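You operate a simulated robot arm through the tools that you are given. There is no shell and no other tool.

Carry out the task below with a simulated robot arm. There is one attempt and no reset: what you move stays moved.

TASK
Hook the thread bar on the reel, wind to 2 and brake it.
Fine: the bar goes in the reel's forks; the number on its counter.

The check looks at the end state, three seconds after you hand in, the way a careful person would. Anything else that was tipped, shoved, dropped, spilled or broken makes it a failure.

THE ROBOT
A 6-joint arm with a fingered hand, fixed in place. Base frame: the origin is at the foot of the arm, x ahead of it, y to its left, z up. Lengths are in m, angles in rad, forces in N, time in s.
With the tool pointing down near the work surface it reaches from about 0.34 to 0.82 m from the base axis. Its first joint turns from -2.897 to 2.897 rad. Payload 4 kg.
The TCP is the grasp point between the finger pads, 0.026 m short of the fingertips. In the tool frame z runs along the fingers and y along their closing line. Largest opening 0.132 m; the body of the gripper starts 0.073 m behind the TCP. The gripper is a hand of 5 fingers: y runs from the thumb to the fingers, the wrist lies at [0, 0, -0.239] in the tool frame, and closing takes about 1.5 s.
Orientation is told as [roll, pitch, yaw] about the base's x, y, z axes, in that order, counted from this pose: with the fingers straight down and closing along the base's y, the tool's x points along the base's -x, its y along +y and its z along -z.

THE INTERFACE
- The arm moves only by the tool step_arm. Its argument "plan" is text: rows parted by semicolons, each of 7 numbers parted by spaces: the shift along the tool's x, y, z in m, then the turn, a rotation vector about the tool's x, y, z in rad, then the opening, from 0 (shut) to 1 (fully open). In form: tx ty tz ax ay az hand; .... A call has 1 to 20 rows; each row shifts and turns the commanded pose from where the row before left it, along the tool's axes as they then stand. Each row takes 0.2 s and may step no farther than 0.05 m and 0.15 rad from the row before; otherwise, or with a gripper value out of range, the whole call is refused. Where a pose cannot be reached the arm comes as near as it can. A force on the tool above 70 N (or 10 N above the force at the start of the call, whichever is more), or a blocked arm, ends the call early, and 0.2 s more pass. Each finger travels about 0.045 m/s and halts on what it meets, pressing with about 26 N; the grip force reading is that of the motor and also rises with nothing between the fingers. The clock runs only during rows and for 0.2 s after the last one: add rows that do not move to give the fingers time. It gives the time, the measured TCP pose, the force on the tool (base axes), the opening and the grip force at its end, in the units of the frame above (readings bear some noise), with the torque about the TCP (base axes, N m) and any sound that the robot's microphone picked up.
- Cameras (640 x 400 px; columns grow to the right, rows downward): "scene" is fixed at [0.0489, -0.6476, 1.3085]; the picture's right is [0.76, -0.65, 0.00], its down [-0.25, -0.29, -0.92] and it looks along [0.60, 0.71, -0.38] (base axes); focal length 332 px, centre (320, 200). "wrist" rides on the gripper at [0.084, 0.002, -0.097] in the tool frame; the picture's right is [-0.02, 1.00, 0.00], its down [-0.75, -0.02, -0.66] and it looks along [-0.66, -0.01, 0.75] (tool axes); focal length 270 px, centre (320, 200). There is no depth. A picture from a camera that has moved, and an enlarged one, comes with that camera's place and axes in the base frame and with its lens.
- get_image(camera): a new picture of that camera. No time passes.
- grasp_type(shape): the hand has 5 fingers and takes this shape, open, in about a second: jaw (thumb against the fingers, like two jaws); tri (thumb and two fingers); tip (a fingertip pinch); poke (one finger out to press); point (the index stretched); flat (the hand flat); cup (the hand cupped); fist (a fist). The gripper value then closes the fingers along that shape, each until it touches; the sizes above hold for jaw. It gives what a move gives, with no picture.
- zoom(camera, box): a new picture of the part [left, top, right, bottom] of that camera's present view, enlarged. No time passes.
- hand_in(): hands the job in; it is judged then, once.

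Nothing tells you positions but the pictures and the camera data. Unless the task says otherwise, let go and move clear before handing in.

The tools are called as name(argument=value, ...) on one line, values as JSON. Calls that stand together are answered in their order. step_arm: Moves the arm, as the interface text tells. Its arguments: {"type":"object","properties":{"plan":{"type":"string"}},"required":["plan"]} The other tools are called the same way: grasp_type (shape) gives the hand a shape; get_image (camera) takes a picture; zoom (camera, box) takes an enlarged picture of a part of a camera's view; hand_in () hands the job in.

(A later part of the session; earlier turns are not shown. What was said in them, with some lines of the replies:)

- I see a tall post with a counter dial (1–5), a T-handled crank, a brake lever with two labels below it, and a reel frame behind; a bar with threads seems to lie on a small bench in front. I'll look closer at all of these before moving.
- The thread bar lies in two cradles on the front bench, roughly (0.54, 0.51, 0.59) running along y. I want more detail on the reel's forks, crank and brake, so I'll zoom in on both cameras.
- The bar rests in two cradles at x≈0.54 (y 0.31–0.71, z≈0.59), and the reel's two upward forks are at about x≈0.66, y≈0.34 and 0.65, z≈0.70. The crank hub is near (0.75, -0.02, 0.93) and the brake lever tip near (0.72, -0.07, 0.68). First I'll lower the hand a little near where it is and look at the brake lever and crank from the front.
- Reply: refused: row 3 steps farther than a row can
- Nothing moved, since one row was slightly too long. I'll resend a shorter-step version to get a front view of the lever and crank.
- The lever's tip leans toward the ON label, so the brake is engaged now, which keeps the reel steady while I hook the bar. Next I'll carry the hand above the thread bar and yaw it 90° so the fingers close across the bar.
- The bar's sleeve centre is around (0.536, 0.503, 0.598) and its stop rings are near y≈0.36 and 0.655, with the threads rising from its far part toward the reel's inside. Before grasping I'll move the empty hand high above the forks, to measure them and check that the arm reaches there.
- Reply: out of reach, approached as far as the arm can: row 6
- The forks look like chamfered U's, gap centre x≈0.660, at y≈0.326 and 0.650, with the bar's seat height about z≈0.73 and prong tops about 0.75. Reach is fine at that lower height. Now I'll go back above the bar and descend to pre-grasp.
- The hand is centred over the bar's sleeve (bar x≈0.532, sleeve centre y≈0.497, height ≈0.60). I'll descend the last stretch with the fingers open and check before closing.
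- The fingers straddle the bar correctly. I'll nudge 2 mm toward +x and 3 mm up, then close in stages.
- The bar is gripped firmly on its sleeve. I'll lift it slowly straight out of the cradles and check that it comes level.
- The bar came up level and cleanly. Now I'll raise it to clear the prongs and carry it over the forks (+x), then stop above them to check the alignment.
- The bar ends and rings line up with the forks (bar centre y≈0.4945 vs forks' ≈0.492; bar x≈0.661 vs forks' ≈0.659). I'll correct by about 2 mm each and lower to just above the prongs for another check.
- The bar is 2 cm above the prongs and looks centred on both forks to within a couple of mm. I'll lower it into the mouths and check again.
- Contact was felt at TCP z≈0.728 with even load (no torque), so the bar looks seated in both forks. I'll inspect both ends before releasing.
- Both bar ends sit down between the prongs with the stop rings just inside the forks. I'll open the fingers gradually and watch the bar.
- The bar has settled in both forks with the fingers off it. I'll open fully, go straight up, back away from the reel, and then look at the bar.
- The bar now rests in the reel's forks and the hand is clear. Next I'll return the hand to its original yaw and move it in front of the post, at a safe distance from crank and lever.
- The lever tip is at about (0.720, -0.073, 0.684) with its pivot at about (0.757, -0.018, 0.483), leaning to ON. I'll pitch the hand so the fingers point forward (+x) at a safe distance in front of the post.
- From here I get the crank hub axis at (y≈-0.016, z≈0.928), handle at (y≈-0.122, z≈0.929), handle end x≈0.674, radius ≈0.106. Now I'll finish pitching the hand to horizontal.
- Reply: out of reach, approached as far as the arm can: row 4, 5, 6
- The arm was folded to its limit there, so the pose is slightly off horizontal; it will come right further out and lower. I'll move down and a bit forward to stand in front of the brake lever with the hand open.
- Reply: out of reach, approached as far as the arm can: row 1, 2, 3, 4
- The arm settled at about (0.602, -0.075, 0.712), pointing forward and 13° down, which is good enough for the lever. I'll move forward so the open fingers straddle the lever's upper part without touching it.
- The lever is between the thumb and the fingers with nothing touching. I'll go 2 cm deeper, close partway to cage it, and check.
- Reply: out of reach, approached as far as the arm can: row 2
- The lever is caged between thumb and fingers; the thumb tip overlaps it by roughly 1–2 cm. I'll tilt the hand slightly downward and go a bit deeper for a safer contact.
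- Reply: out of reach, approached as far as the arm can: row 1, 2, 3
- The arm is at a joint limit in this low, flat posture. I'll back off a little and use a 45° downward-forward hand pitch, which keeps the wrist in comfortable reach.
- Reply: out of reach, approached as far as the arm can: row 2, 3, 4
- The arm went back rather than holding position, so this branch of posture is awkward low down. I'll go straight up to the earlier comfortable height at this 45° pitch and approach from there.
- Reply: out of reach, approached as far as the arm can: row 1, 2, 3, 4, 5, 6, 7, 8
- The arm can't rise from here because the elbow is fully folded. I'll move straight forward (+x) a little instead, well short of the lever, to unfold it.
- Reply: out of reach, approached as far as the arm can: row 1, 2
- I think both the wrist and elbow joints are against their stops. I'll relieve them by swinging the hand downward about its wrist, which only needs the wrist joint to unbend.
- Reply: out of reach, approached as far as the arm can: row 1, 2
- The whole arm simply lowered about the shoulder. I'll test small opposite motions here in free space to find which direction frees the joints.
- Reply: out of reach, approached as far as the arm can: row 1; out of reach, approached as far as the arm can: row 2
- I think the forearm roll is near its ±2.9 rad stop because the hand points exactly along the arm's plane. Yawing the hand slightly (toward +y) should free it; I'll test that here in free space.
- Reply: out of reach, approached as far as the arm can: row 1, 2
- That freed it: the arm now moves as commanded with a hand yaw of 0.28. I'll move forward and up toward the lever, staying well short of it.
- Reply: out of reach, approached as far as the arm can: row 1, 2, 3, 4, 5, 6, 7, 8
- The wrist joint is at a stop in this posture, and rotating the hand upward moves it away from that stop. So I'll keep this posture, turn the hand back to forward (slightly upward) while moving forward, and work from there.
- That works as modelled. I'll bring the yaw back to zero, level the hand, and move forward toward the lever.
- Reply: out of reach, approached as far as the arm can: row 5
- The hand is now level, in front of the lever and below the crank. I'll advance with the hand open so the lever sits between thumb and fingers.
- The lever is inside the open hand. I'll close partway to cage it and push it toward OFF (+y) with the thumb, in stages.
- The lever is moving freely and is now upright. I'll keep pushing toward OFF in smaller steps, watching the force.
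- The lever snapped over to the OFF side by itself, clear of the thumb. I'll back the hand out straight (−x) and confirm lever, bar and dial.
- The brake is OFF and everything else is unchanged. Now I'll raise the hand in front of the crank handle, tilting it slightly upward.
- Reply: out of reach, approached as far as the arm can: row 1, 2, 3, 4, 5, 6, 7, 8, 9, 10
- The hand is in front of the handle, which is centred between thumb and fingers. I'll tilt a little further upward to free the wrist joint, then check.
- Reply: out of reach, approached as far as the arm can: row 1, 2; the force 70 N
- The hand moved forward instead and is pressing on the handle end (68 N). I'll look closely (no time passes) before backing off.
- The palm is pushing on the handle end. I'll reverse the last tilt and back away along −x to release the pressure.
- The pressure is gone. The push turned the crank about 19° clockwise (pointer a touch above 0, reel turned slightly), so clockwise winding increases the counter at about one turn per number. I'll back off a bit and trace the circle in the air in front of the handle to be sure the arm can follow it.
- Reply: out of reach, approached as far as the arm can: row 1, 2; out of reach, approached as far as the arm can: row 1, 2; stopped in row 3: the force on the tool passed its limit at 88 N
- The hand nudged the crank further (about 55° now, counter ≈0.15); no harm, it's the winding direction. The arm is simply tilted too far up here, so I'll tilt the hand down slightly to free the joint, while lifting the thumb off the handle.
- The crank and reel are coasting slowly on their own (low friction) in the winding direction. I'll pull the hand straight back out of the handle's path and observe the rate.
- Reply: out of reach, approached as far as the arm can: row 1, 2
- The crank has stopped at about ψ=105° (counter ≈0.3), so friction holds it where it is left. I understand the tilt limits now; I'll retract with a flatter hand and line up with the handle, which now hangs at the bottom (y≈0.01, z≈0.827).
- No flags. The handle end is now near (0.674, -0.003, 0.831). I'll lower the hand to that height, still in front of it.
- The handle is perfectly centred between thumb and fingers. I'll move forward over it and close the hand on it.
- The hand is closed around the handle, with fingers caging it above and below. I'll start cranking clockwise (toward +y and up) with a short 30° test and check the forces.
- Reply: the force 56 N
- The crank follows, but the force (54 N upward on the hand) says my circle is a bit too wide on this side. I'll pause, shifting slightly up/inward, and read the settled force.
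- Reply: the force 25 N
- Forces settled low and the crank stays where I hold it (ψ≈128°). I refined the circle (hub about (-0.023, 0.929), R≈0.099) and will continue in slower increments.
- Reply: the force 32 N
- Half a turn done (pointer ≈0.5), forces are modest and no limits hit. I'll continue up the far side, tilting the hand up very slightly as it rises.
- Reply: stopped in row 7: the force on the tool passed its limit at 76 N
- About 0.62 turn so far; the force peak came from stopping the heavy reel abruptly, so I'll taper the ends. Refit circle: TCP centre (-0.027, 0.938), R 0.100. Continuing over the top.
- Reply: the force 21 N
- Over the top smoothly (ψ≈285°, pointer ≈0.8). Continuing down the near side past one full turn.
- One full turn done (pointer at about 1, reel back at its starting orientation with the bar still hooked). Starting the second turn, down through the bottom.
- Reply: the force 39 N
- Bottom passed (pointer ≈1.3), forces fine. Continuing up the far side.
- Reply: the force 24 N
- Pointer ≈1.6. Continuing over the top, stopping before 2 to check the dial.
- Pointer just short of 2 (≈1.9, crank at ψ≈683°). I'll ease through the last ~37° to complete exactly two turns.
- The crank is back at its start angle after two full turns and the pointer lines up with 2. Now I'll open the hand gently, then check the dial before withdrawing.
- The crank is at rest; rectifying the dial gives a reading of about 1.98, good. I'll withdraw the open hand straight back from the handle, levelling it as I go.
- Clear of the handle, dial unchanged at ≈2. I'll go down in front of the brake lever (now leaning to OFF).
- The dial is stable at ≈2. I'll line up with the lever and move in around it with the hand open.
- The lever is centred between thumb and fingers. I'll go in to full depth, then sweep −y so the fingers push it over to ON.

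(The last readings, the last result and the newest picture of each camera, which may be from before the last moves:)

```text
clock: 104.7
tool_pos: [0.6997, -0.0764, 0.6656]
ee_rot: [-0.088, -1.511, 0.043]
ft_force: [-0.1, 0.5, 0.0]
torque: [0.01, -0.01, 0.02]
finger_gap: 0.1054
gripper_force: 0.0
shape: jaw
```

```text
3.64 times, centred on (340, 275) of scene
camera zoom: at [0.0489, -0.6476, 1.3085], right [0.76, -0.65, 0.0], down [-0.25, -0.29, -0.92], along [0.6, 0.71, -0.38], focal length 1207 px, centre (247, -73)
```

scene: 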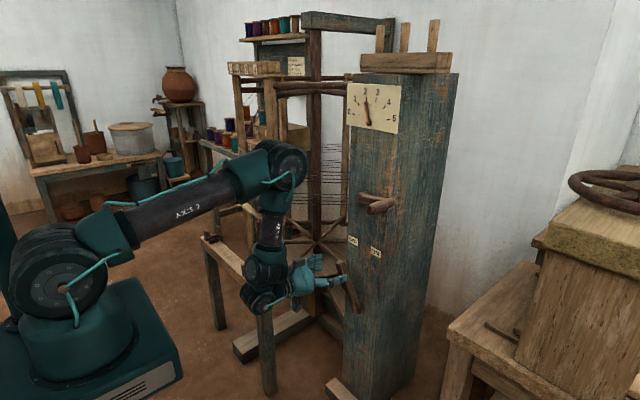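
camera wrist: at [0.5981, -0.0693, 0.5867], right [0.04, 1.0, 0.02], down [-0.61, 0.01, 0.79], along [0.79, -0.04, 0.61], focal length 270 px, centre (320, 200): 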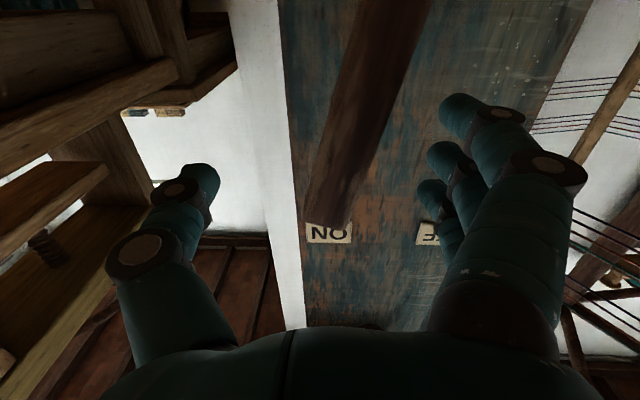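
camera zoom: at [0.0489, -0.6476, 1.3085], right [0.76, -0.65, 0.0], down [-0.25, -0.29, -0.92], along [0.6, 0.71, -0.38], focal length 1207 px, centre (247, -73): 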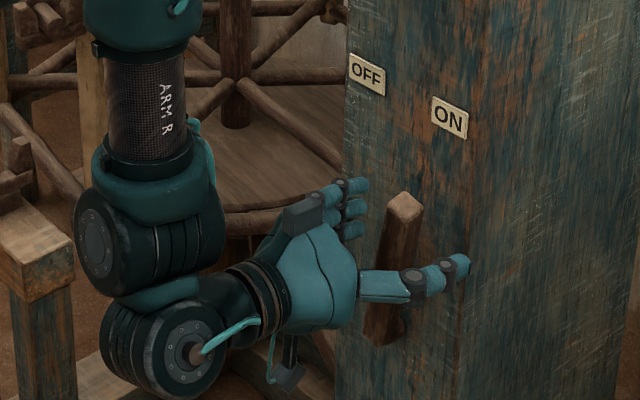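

The lever has snapped over to ON. I'll withdraw straight back and check the lever, dial and bar.

step_arm(plan="0 0 -0.03 0 0 0 0.8;0 0 -0.03 0 0 0 0.8;0 0 -0.03 0 0 0 0.8;0 0 0 0 0 0 0.8")

get_image(camera="scene")

zoom(camera="scene", box=[330, 75, 410, 135])

zoom(camera="scene", box=[320, 170, 420, 320])

get_image(camera="wrist")

```text
clock: 105.7
tool_pos: [0.6071, -0.0707, 0.6709]
ee_rot: [-0.085, -1.512, 0.046]
ft_force: [0.0, -0.6, -0.3]
torque: [0.0, 0.02, 0.01]
finger_gap: 0.1057
gripper_force: 0.1
shape: jaw
```

```text
taken
```

scene: 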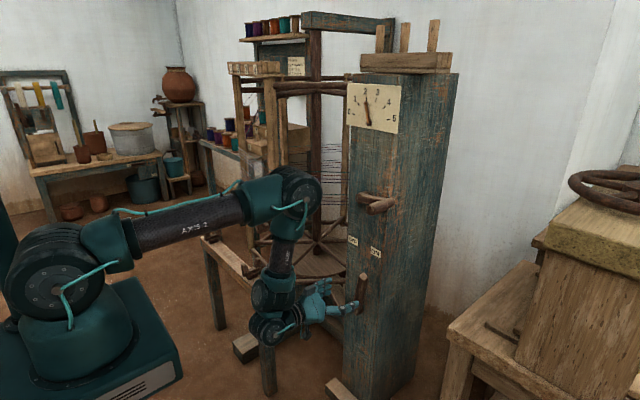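

```text
6.67 times, centred on (370, 105) of scene
camera zoom: at [0.0489, -0.6476, 1.3085], right [0.76, -0.65, 0.0], down [-0.25, -0.29, -0.92], along [0.6, 0.71, -0.38], focal length 2213 px, centre (-13, 833)
```

zoom: 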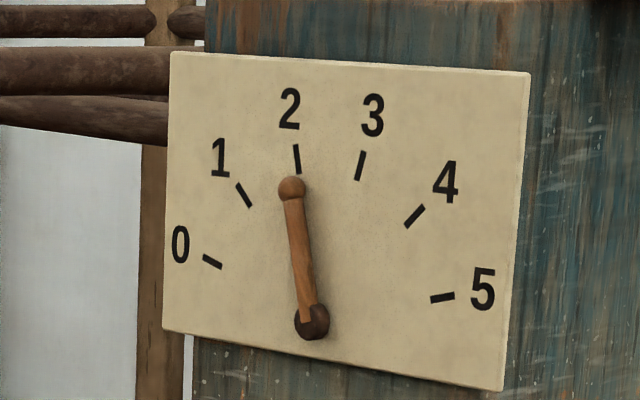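

```text
2.67 times, centred on (370, 245) of scene
camera zoom: at [0.0489, -0.6476, 1.3085], right [0.76, -0.65, 0.0], down [-0.25, -0.29, -0.92], along [0.6, 0.71, -0.38], focal length 885 px, centre (187, 80)
```

zoom: 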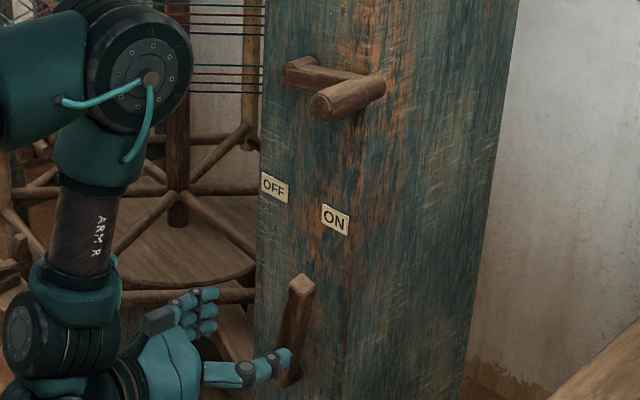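

```text
taken
camera wrist: at [0.5074, -0.0648, 0.5914], right [0.04, 1.0, 0.02], down [-0.61, 0.01, 0.79], along [0.79, -0.04, 0.61], focal length 270 px, centre (320, 200)
```

wrist: 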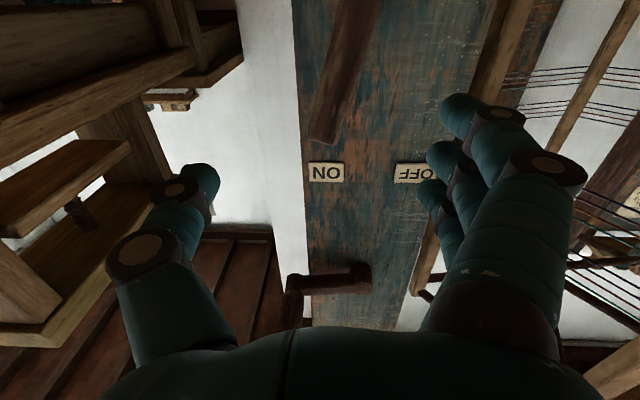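

The lever is at ON and the dial reads 2. The arm hides the bar, so I'll swing the hand a bit to the right (−y) and back to see the reel and verify the bar is still seated.

step_arm(plan="0 -0.025 0 0.04 0 0 0.8;0 -0.025 0 0.04 0 0 0.8;0 -0.025 0 0.04 0 0 0.8;0 -0.025 0 0.04 0 0 0.8;0 0 0 0 0 0 0.8")

get_image(camera="scene")

zoom(camera="scene", box=[200, 150, 330, 280])

```text
clock: 106.8
tool_pos: [0.6003, -0.1715, 0.6731]
ee_rot: [-0.249, -1.51, 0.045]
ft_force: [-0.2, -0.7, 0.1]
torque: [-0.02, 0.01, 0.0]
finger_gap: 0.1057
gripper_force: 0.1
shape: jaw
```

```text
taken
```

scene: 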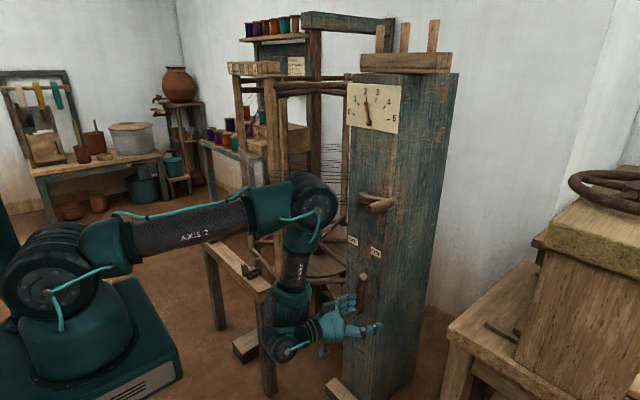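

```text
3.08 times, centred on (265, 215) of scene
camera zoom: at [0.0489, -0.6476, 1.3085], right [0.76, -0.65, 0.0], down [-0.25, -0.29, -0.92], along [0.6, 0.71, -0.38], focal length 1022 px, centre (489, 154)
```

zoom: 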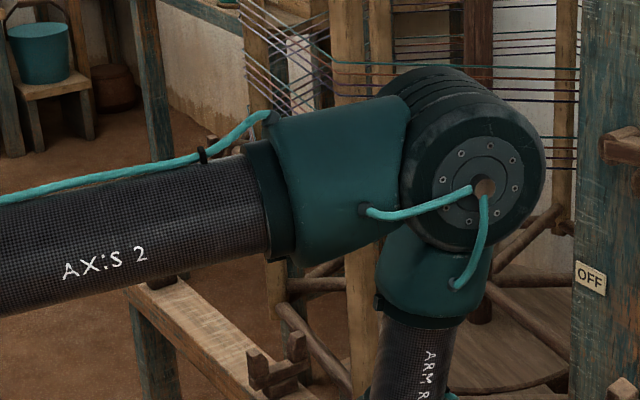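

step_arm(plan="-0.027 0.002 0 0 -0.004 0 0.8;-0.027 0.002 0 0 -0.004 0 0.8;-0.027 0.002 0 0 -0.004 0 0.8;-0.027 0.002 0 0 -0.004 0 0.8;-0.027 0.002 0 0 -0.004 0 0.8;-0.027 0.002 0 0 -0.004 0 0.8;-0.027 0.002 0 0 -0.004 0 0.8;-0.027 0.002 0 0 -0.004 0 0.8;-0.027 0.002 0 0 -0.004 0 0.8;-0.027 0.002 0 0 -0.004 0 0.8;0 0 0 0 0 0 0.8")

get_image(camera="scene")

zoom(camera="scene", box=[200, 150, 330, 280])

```text
clock: 109.2
tool_pos: [0.614, -0.1478, 0.9418]
ee_rot: [-0.68, -1.549, 0.475]
ft_force: [-0.5, 0.6, -0.2]
torque: [-0.01, 0.0, -0.02]
finger_gap: 0.1057
gripper_force: 0.0
shape: jaw
```

```text
taken
```

scene: 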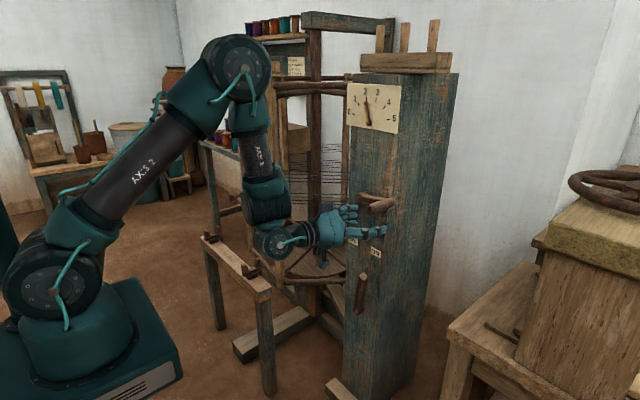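

```text
3.08 times, centred on (265, 215) of scene
camera zoom: at [0.0489, -0.6476, 1.3085], right [0.76, -0.65, 0.0], down [-0.25, -0.29, -0.92], along [0.6, 0.71, -0.38], focal length 1022 px, centre (489, 154)
```

zoom: 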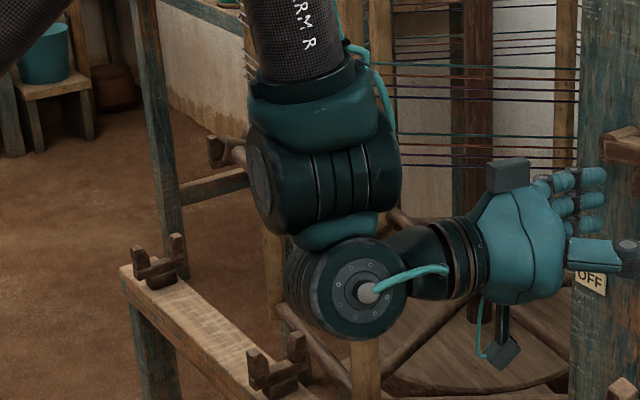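

step_arm(plan="0 -0.03 0 0.05 0 0 0.8;0 -0.03 0 0.05 0 0 0.8;0 -0.03 0 0.05 0 0 0.8;0 -0.03 0 0.05 0 0 0.8;0 0 0 0 0 0 0.8")

get_image(camera="scene")

zoom(camera="scene", box=[200, 150, 330, 280])

```text
clock: 110.5
tool_pos: [0.5835, -0.2627, 0.9441]
ee_rot: [-0.885, -1.549, 0.482]
ft_force: [0.2, 0.1, 0.2]
torque: [-0.02, -0.02, 0.0]
finger_gap: 0.1057
gripper_force: 0.0
shape: jaw
```

```text
taken
```

scene: 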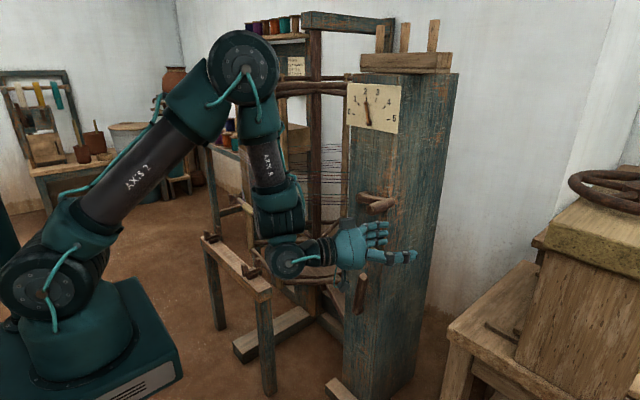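

```text
3.08 times, centred on (265, 215) of scene
camera zoom: at [0.0489, -0.6476, 1.3085], right [0.76, -0.65, 0.0], down [-0.25, -0.29, -0.92], along [0.6, 0.71, -0.38], focal length 1022 px, centre (489, 154)
```

zoom: 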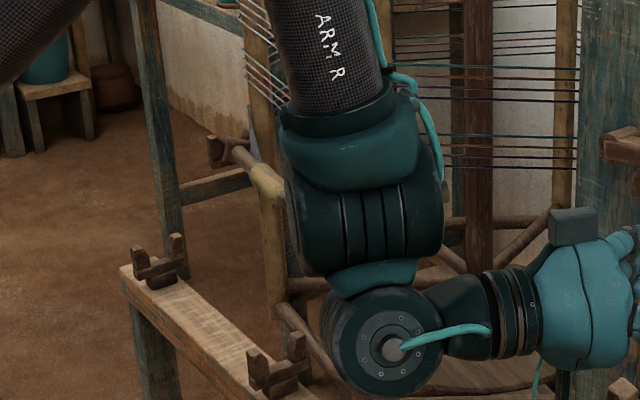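

step_arm(plan="-0.03 -0.01 0.025 0 -0.06 0 0.8;-0.03 -0.01 0.025 0 -0.06 0 0.8;-0.03 -0.01 0.025 0 -0.06 0 0.8;0 0 0 0 0 0 0.8")

get_image(camera="scene")

zoom(camera="scene", box=[200, 150, 330, 280])

```text
clock: 111.5
tool_pos: [0.6357, -0.315, 1.0359]
ee_rot: [-3.037, -1.4, 2.635]
ft_force: [0.4, 0.8, 0.6]
torque: [-0.01, 0.0, -0.01]
finger_gap: 0.1056
gripper_force: 0.1
shape: jaw
```

```text
taken
```

scene: 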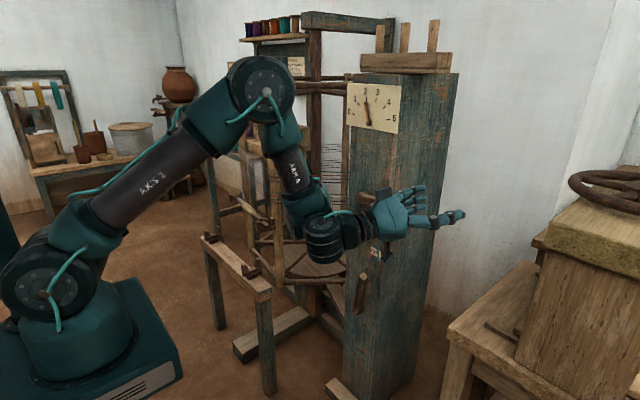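

```text
3.08 times, centred on (265, 215) of scene
camera zoom: at [0.0489, -0.6476, 1.3085], right [0.76, -0.65, 0.0], down [-0.25, -0.29, -0.92], along [0.6, 0.71, -0.38], focal length 1022 px, centre (489, 154)
```

zoom: 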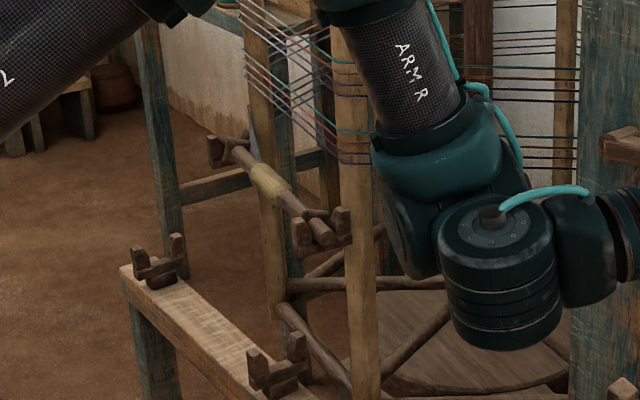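

zoom(camera="scene", box=[235, 180, 305, 240])

zoom(camera="scene", box=[330, 75, 410, 135])

zoom(camera="scene", box=[330, 230, 410, 330])

get_image(camera="wrist")

```text
6.67 times, centred on (270, 210) of scene
camera zoom: at [0.0489, -0.6476, 1.3085], right [0.76, -0.65, 0.0], down [-0.25, -0.29, -0.92], along [0.6, 0.71, -0.38], focal length 2213 px, centre (653, 133)
```

zoom: 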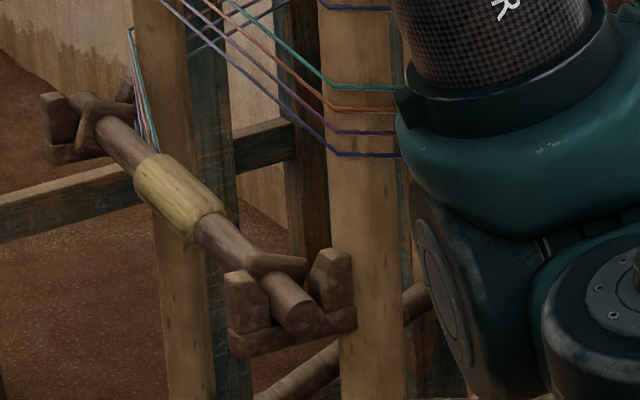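

```text
6.67 times, centred on (370, 105) of scene
camera zoom: at [0.0489, -0.6476, 1.3085], right [0.76, -0.65, 0.0], down [-0.25, -0.29, -0.92], along [0.6, 0.71, -0.38], focal length 2213 px, centre (-13, 833)
```

zoom: 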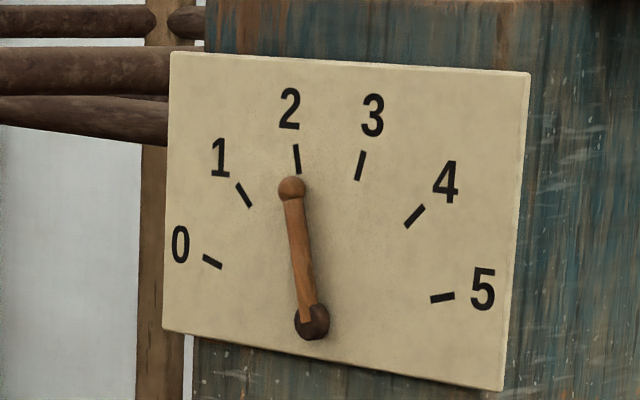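

```text
4.00 times, centred on (370, 280) of scene
camera zoom: at [0.0489, -0.6476, 1.3085], right [0.76, -0.65, 0.0], down [-0.25, -0.29, -0.92], along [0.6, 0.71, -0.38], focal length 1328 px, centre (120, -120)
```

zoom: 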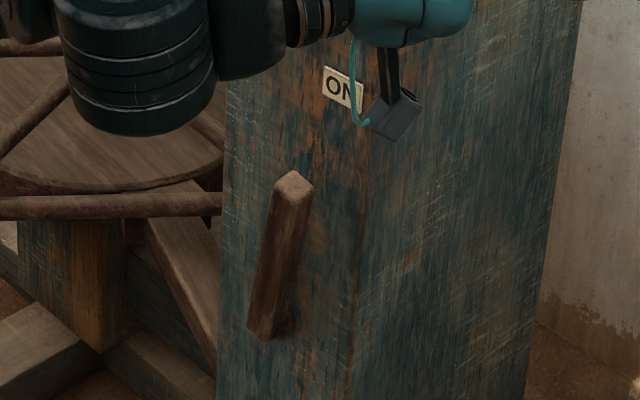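

```text
taken
camera wrist: at [0.5616, -0.2843, 0.9346], right [0.39, 0.92, 0.0], down [-0.72, 0.3, 0.63], along [0.58, -0.25, 0.78], focal length 270 px, centre (320, 200)
```

wrist: 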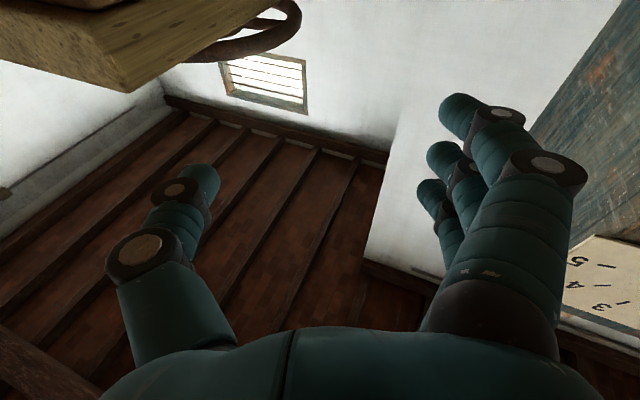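

Both ends of the bar sit in the reel's forks and the counter pointer lines up with 2, reading about 1.98. The brake lever leans to ON, and the hand is open and clear of everything, so I'm handing in.

hand_in()

```text
The job is handed in.
```

The thread bar is hooked in both reel forks and the reel is wound to 2. The brake is on. I handed the job in without seeing a verdict.

- **Bar:** before handing in, both ends were seated between the prongs, with the stop rings just inside the forks. It stayed seated through both turns of the reel.
- **Counter:** the pointer lines up with the 2 mark. My measurement from the picture is about 1.98, because the reel slipped back a few degrees when I let go of the crank.
- **Brake:** it was already on at the start. I set it to OFF to wind, then pushed it back, and it snapped over to ON in the same position as before.
- **Rough contact:** the palm pressed the crank handle end at 68 N, then the hand pushed the crank with an 88 N peak. A third peak, 76 N, came from stopping the heavy reel too abruptly while cranking. The pushes turned the crank in the winding direction, and I saw no damage.

The hand is open and clear, and I saw nothing else tipped or moved.
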